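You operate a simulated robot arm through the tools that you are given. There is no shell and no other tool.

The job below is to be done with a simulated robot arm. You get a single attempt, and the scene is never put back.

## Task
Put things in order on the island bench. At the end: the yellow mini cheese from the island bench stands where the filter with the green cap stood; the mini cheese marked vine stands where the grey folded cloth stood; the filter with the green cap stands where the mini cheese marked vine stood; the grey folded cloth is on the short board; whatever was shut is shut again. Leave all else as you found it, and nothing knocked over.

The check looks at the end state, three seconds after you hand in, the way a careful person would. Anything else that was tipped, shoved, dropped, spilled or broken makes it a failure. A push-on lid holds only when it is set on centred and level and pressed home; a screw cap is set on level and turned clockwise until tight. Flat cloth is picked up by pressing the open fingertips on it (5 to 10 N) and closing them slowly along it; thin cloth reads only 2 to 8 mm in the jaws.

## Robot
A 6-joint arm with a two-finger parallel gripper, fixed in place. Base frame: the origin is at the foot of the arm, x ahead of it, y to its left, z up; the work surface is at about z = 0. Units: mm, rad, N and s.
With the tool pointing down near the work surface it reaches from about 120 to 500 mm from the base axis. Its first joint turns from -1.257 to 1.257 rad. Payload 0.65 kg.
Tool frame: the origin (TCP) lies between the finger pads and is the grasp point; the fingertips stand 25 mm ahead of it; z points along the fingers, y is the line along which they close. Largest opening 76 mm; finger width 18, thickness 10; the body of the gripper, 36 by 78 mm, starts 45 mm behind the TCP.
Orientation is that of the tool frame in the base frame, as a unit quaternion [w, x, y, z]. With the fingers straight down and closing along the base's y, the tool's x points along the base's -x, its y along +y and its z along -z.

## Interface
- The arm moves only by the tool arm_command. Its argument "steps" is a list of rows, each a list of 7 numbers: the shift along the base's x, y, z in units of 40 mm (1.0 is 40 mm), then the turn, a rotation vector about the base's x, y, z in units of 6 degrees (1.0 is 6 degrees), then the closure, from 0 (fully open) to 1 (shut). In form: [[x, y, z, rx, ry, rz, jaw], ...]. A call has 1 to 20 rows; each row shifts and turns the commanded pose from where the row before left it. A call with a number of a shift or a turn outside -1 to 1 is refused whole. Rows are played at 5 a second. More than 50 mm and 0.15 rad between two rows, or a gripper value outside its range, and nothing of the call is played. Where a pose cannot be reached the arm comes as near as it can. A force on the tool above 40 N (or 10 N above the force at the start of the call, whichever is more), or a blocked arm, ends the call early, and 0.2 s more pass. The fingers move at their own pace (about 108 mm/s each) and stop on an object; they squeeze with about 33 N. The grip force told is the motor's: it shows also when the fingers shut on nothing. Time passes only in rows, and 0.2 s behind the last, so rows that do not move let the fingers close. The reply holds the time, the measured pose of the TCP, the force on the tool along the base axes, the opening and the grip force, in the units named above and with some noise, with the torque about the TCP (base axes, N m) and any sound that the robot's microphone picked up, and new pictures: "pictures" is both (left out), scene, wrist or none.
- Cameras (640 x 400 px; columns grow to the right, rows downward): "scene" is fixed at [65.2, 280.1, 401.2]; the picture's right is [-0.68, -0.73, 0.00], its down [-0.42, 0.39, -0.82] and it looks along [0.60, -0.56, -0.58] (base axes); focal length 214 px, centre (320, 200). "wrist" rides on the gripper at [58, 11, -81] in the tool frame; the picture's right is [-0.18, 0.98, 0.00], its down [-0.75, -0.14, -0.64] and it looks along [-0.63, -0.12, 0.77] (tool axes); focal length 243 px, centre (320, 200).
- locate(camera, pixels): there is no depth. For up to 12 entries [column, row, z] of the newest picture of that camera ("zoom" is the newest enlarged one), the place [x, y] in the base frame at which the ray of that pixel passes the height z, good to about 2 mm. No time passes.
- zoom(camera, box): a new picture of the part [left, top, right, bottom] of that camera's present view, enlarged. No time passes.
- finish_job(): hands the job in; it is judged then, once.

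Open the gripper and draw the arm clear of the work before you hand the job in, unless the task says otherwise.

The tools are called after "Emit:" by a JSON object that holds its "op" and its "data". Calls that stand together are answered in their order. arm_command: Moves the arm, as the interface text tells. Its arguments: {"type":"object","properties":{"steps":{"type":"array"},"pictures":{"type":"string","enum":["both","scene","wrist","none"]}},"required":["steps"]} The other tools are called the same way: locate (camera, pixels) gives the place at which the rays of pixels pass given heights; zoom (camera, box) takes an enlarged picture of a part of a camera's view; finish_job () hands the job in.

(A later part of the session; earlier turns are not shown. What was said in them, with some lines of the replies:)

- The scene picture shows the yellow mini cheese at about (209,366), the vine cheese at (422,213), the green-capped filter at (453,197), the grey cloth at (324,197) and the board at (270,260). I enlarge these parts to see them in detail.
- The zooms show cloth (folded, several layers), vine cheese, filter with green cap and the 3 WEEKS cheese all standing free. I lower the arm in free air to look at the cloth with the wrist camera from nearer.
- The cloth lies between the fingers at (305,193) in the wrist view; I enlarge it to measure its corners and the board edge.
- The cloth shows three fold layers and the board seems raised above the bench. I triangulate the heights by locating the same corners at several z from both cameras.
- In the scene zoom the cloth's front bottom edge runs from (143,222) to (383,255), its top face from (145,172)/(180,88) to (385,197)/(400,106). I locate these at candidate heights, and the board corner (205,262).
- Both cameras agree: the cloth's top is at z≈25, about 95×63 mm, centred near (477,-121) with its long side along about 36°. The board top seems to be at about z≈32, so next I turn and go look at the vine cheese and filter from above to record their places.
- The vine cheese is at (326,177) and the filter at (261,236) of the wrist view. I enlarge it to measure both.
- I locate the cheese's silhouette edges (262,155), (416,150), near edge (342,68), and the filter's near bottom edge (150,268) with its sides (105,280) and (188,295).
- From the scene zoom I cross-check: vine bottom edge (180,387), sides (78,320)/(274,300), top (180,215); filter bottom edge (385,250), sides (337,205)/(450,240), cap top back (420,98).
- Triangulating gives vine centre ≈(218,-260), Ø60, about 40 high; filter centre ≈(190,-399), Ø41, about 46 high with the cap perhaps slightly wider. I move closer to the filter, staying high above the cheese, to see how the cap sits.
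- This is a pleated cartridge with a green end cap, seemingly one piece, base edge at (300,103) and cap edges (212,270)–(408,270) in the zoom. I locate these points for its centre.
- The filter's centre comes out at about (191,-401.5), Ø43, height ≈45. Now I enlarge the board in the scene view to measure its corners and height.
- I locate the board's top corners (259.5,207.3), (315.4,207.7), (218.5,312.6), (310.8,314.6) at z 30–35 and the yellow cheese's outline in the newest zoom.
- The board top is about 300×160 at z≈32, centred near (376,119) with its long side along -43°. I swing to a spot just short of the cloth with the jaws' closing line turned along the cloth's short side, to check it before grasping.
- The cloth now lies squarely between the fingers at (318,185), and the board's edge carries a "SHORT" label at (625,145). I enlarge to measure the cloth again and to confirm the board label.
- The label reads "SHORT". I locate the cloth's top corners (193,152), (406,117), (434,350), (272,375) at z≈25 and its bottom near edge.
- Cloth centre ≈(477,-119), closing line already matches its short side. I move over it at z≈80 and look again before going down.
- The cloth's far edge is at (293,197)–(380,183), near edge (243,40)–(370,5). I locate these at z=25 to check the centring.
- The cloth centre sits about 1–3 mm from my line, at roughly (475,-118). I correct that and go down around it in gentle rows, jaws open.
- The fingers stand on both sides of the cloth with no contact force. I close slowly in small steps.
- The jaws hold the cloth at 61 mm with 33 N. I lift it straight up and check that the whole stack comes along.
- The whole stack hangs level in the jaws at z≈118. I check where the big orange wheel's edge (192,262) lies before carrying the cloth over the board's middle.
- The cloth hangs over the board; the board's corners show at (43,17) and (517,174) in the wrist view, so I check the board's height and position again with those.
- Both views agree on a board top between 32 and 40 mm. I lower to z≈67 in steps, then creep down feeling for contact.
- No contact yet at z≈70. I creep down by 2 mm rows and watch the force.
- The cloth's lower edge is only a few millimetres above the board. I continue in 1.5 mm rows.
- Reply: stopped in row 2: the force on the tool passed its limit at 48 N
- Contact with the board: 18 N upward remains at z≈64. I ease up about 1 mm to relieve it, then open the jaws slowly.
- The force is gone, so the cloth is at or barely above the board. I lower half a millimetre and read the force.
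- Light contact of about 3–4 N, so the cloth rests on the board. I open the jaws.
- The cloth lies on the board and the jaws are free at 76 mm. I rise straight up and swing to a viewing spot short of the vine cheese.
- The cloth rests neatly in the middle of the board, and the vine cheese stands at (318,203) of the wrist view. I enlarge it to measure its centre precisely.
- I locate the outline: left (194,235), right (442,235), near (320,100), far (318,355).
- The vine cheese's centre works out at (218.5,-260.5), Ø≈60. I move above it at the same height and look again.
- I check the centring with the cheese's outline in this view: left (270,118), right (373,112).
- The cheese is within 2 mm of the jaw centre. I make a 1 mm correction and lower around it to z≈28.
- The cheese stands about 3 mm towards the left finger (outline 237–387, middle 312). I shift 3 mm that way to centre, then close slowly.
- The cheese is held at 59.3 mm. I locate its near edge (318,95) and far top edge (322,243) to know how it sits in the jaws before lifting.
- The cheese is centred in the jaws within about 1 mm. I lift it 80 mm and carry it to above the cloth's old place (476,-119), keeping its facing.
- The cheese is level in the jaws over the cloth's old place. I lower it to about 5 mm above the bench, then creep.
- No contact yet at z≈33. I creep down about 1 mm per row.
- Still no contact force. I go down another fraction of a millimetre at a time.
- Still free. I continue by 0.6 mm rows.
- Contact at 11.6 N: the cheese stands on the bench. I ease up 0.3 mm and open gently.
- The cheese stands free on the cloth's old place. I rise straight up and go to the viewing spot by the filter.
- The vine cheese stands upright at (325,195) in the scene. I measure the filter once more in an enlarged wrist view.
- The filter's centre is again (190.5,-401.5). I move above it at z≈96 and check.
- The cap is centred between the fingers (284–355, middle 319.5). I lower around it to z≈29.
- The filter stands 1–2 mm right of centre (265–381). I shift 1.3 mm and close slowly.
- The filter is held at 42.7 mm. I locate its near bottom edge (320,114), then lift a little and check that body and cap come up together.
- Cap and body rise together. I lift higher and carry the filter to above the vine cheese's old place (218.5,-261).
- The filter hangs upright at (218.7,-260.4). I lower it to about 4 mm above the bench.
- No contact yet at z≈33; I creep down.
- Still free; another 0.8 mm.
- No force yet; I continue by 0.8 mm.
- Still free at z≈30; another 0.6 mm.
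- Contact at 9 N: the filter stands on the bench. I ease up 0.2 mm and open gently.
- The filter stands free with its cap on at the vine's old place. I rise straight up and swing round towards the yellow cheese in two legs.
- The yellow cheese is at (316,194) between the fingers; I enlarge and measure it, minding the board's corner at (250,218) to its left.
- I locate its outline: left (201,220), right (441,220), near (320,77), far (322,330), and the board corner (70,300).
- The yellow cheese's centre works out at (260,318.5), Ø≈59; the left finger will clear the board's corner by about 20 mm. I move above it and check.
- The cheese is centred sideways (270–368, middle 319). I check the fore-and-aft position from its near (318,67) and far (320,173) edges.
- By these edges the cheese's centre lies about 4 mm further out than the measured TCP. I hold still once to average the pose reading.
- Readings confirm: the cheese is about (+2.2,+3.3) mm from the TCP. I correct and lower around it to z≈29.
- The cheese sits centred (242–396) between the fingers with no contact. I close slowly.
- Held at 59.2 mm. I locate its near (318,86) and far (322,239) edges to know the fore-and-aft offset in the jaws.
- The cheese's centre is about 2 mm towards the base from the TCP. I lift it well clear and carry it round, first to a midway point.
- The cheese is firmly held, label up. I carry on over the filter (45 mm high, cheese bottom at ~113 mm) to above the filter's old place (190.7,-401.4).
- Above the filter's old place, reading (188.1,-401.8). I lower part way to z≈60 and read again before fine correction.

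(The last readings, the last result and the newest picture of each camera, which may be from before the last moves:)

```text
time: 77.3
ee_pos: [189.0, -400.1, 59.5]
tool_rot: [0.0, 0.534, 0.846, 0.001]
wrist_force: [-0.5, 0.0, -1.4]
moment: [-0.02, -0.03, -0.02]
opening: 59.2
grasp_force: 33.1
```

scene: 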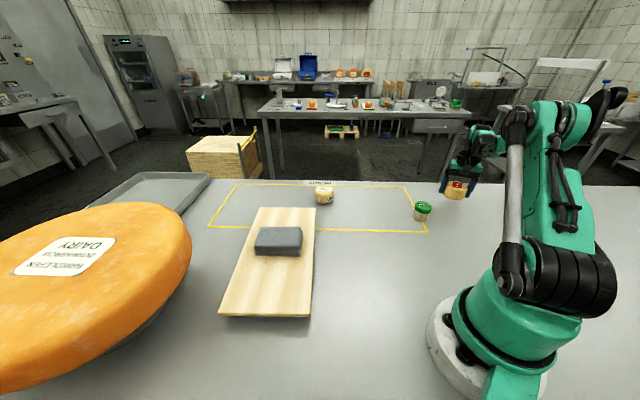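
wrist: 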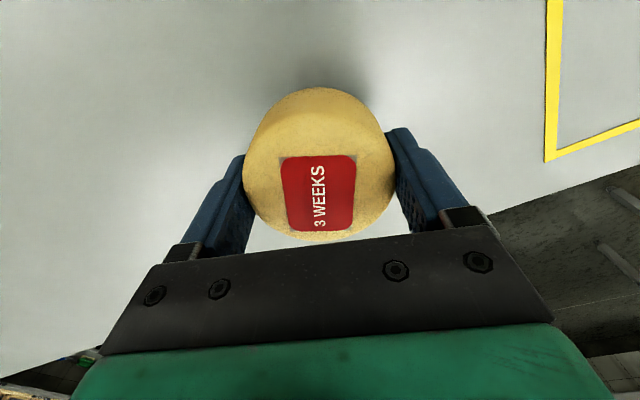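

Averaged TCP is (189.4,-400.4); I want about (191.4,-403), so I shift by (+1.8,-2.4) and lower to about 5 mm above the bench.

Emit:
{"op": "arm_command", "data": {"steps": [[0.045, -0.06, 0, 0, 0, 0, 0.4], [0, 0, -0.3, 0, 0, 0, 0.4], [0, 0, -0.2, 0, 0, 0, 0.4], [0, 0, -0.1, 0, 0, 0, 0.4], [0, 0, 0, 0, 0, 0, 0.4], [0, 0, 0, 0, 0, 0, 0.4]]}}

```text
time: 78.7
ee_pos: [191.9, -402.2, 33.7]
tool_rot: [-0.001, 0.535, 0.845, 0.0]
wrist_force: [-1.5, -0.1, -0.8]
moment: [0.01, -0.01, 0.0]
opening: 59.0
grasp_force: 33.0
```

scene: 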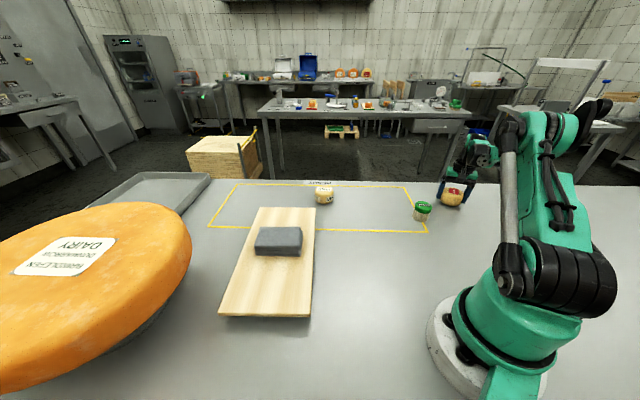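
wrist: 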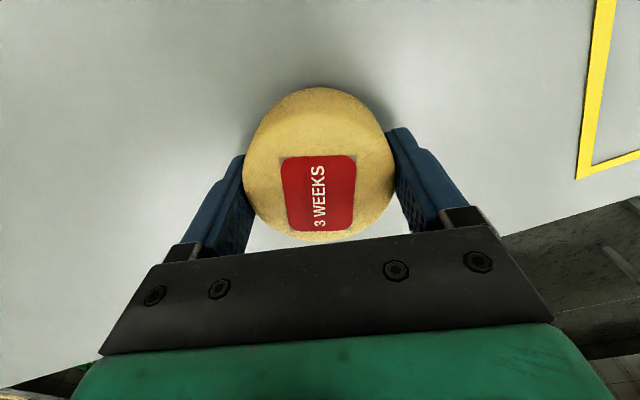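

The cheese hovers a few mm above the bench at (191.9,-402.2). I creep down to contact.

Emit:
{"op": "arm_command", "data": {"steps": [[0, 0, -0.03, 0, 0, 0, 0.4], [0, 0, -0.02, 0, 0, 0, 0.4], [0, 0, 0, 0, 0, 0, 0.4]], "pictures": "none"}}

```text
time: 79.5
ee_pos: [192.5, -402.5, 33.1]
tool_rot: [-0.001, 0.534, 0.846, 0.0]
wrist_force: [0.3, 0.6, -0.6]
moment: [0.01, -0.01, -0.02]
opening: 59.2
grasp_force: 33.4
```

Still free; another 1.2 mm.

Emit:
{"op": "arm_command", "data": {"steps": [[0, 0, -0.02, 0, 0, 0, 0.4], [0, 0, -0.01, 0, 0, 0, 0.4], [0, 0, 0, 0, 0, 0, 0.4]], "pictures": "none"}}

```text
time: 80.3
ee_pos: [192.4, -400.8, 31.9]
tool_rot: [-0.001, 0.534, 0.845, 0.001]
wrist_force: [-0.4, -0.1, -2.1]
moment: [-0.02, -0.01, -0.01]
opening: 59.2
grasp_force: 33.0
```

Still free at z≈31; another 0.8 mm.

Emit:
{"op": "arm_command", "data": {"steps": [[0, 0, -0.02, 0, 0, 0, 0.4], [0, 0, 0, 0, 0, 0, 0.4]], "pictures": "none"}}

```text
time: 80.9
ee_pos: [193.7, -403.0, 31.2]
tool_rot: [-0.001, 0.535, 0.845, 0.001]
wrist_force: [0.5, 0.3, -0.9]
moment: [0.0, -0.01, 0.0]
opening: 59.2
grasp_force: 32.4
```

Still no contact; another 0.8 mm.

Emit:
{"op": "arm_command", "data": {"steps": [[0, 0, -0.02, 0, 0, 0, 0.4], [0, 0, 0, 0, 0, 0, 0.4]], "pictures": "none"}}

```text
time: 81.5
ee_pos: [193.0, -404.0, 29.5]
tool_rot: [0.0, 0.535, 0.845, 0.0]
wrist_force: [-0.1, 0.9, -0.4]
moment: [0.01, 0.0, 0.0]
opening: 59.1
grasp_force: 32.9
```

Still free, reading about (193,-402.8); I shift 1 mm back in x and go down 0.6 mm more.

Emit:
{"op": "arm_command", "data": {"steps": [[-0.025, 0, 0, 0, 0, 0, 0.4], [0, 0, -0.015, 0, 0, 0, 0.4], [0, 0, 0, 0, 0, 0, 0.4]], "pictures": "none"}}

```text
time: 82.3
ee_pos: [193.3, -404.5, 30.8]
tool_rot: [0.0, 0.534, 0.845, 0.001]
wrist_force: [4.8, -1.8, 20.1]
moment: [0.03, -0.07, -0.01]
opening: 58.9
grasp_force: 32.9
```

Contact at 20 N: the cheese is down. I ease up 0.4 mm and read the force again.

Emit:
{"op": "arm_command", "data": {"steps": [[0, 0, 0.009, 0, 0, 0, 0.4], [0, 0, 0, 0, 0, 0, 0.4]], "pictures": "none"}}

```text
time: 82.9
ee_pos: [193.3, -402.5, 29.0]
tool_rot: [0.0, 0.535, 0.845, -0.001]
wrist_force: [0.4, -5.9, 10.9]
moment: [-0.05, -0.01, 0.02]
opening: 59.2
grasp_force: 33.1
```

It still bears about 11 N; I ease up another 0.2 mm and then open gently.

Emit:
{"op": "arm_command", "data": {"steps": [[0, 0, 0.006, 0, 0, 0, 0.4], [0, 0, 0, 0, 0, 0, 0.22], [0, 0, 0, 0, 0, 0, 0.19], [0, 0, 0, 0, 0, 0, 0.14], [0, 0, 0, 0, 0, 0, 0.07], [0, 0, 0, 0, 0, 0, 0], [0, 0, 0, 0, 0, 0, 0]]}}

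```text
time: 84.5
ee_pos: [191.6, -403.7, 29.5]
tool_rot: [-0.002, 0.534, 0.845, 0.001]
wrist_force: [-0.5, 0.3, 0.5]
moment: [0.01, -0.03, -0.01]
opening: 76.1
grasp_force: 0.0
```

scene: 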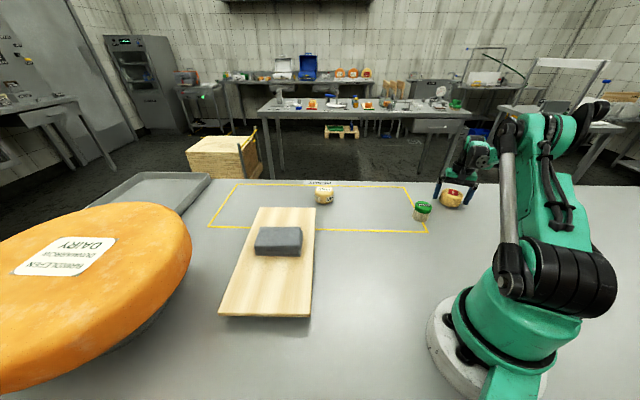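
wrist: 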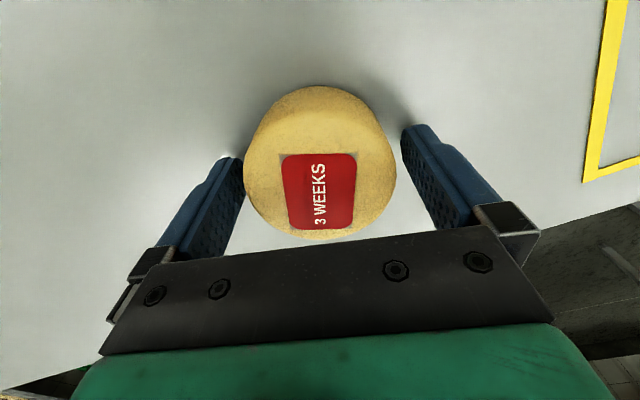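

The cheese stands free at the filter's old place. I rise straight up and draw the arm back to the middle, high and clear.

Emit:
{"op": "arm_command", "data": {"steps": [[0, 0, 0.3, 0, 0, 0, 0], [0, 0, 0.8, 0, 0, 0, 0], [0, 0, 1.0, 0, 0, 0, 0], [0, 0, 1.0, 0, 0, 0, 0], [0.1, 0.6, 0.3, 0, 0, 0.7, 0], [0.2, 0.8, 0.3, 0, 0, 0.8, 0], [0.3, 0.8, 0.3, 0, 0, 0.8, 0], [0.3, 0.8, 0.3, 0, 0, 0.8, 0], [0.3, 0.8, 0.3, 0, 0, 0.8, 0], [0.3, 0.8, 0.3, 0, 0, 0.8, 0], [0.3, 0.8, 0.3, 0, 0, 0.8, 0], [0.3, 0.8, 0.3, 0, 0, 0.8, 0], [0.3, 0.8, 0.3, 0, 0, 0.8, 0], [0.3, 0.8, 0.3, 0, 0, 0.8, 0], [0.3, 0.8, 0.3, 0, 0, 0.8, 0], [0.2, 0.8, 0, 0, 0, 0.8, 0], [0, 0.4, 0, 0, 0, 0.6, 0], [0, 0, 0, 0, 0, 0, 0]]}}

```text
time: 88.3
ee_pos: [317.1, -11.6, 286.9]
tool_rot: [-0.001, 0.034, 0.999, -0.001]
wrist_force: [-0.6, 0.4, -0.5]
moment: [0.0, -0.01, 0.0]
opening: 75.8
grasp_force: 0.1
```

scene: 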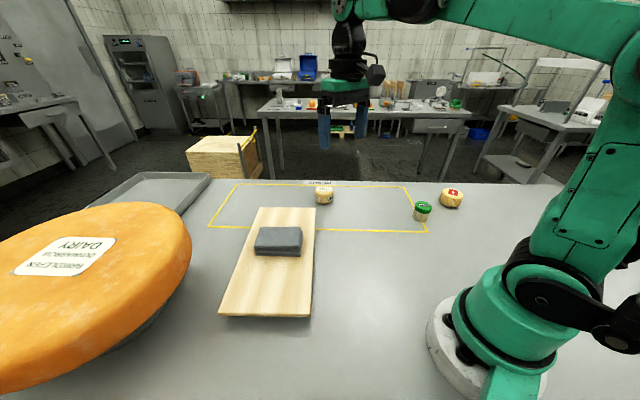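
wrist: 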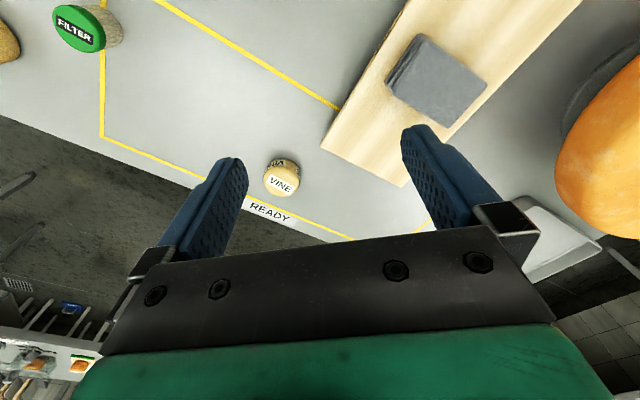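

All four things are visible; I enlarge the scene to check them standing upright, and whether the board has stayed at its original corners.

Emit:
{"op": "zoom", "data": {"camera": "scene", "box": [290, 165, 480, 245]}}

Emit:
{"op": "zoom", "data": {"camera": "scene", "box": [200, 195, 330, 325]}}

Emit:
{"op": "zoom", "data": {"camera": "scene", "box": [400, 175, 480, 225]}}

```text
3.37 times, centred on (385, 205) of scene
```

zoom: 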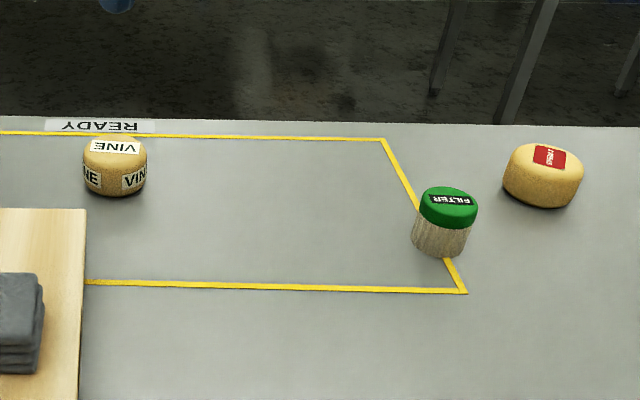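

```text
3.08 times, centred on (265, 260) of scene
```

zoom: 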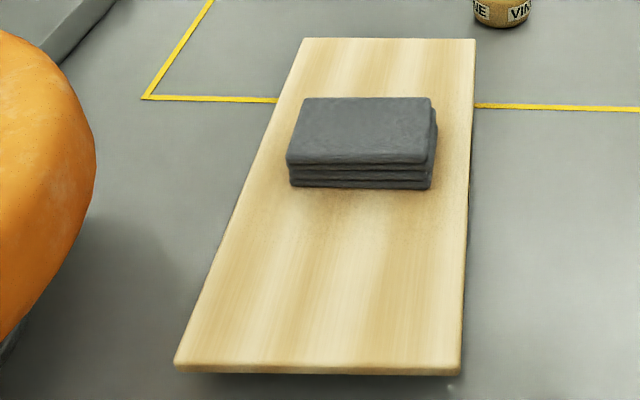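

```text
8.00 times, centred on (440, 200) of scene
```

zoom: 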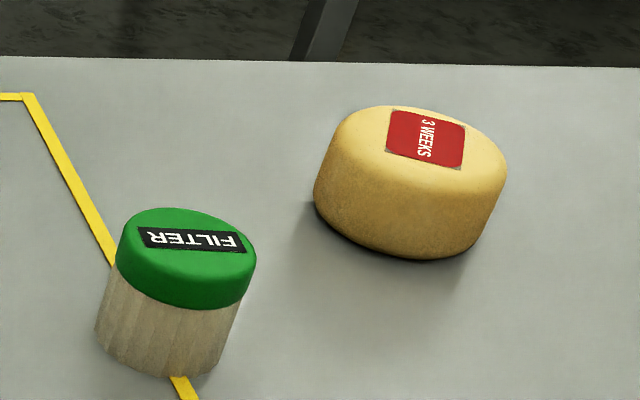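

The board hasn't moved, and all objects stand upright. I check the final centres of the yellow cheese and filter from this zoom.

Emit:
{"op": "locate", "data": {"camera": "zoom", "pixels": [[315, 185, 20], [506, 178, 20], [400, 257, 0], [96, 330, 3], [216, 360, 3], [150, 372, 0]]}}

```text
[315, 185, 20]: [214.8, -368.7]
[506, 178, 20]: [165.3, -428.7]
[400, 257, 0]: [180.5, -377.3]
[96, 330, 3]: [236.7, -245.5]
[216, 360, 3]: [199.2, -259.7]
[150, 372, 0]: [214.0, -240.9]
```

Using the same scene-camera method as before, the yellow cheese is at (190.5,-396), where the filter measured (190.6,-396.7). The filter is at (220,-260), where the vine cheese measured (217.4,-257.8). The vine cheese stands on the cloth's old place and the cloth lies on the short board. The gripper is open and the arm is clear, so I hand in.

Emit:
{"op": "finish_job", "data": {}}

```text
The job is handed in.
```

I moved all four items, handed the job in with the gripper open and the arm clear, and nothing looked tipped or shoved in the last pictures. I haven't seen the check's verdict.

| Item | Now at | How close |
|---|---|---|
| Yellow mini cheese | Where the filter stood | About 1 mm off |
| Filter with the green cap | Where the mini cheese marked vine stood | About 3–4 mm off |
| Mini cheese marked vine | Where the grey cloth stood | Set down at about (476, -120); the cloth's centre was about (476, -119) |
| Grey folded cloth | Middle of the board labelled "SHORT" | Lies fully on the board |

The first two distances compare scene-camera measurements from before and after; that camera is good to about 2 mm.

- **Cap:** I never opened the filter. The cap looked like part of the filter and rose with the body when lifted.
- **Board:** setting the cloth down briefly pressed on the board with 48 N. Its corners are where they were before.
- **Label directions:** the yellow cheese was turned about 115° on the way, so its label faces a different direction. The vine cheese and the filter face as they did before.
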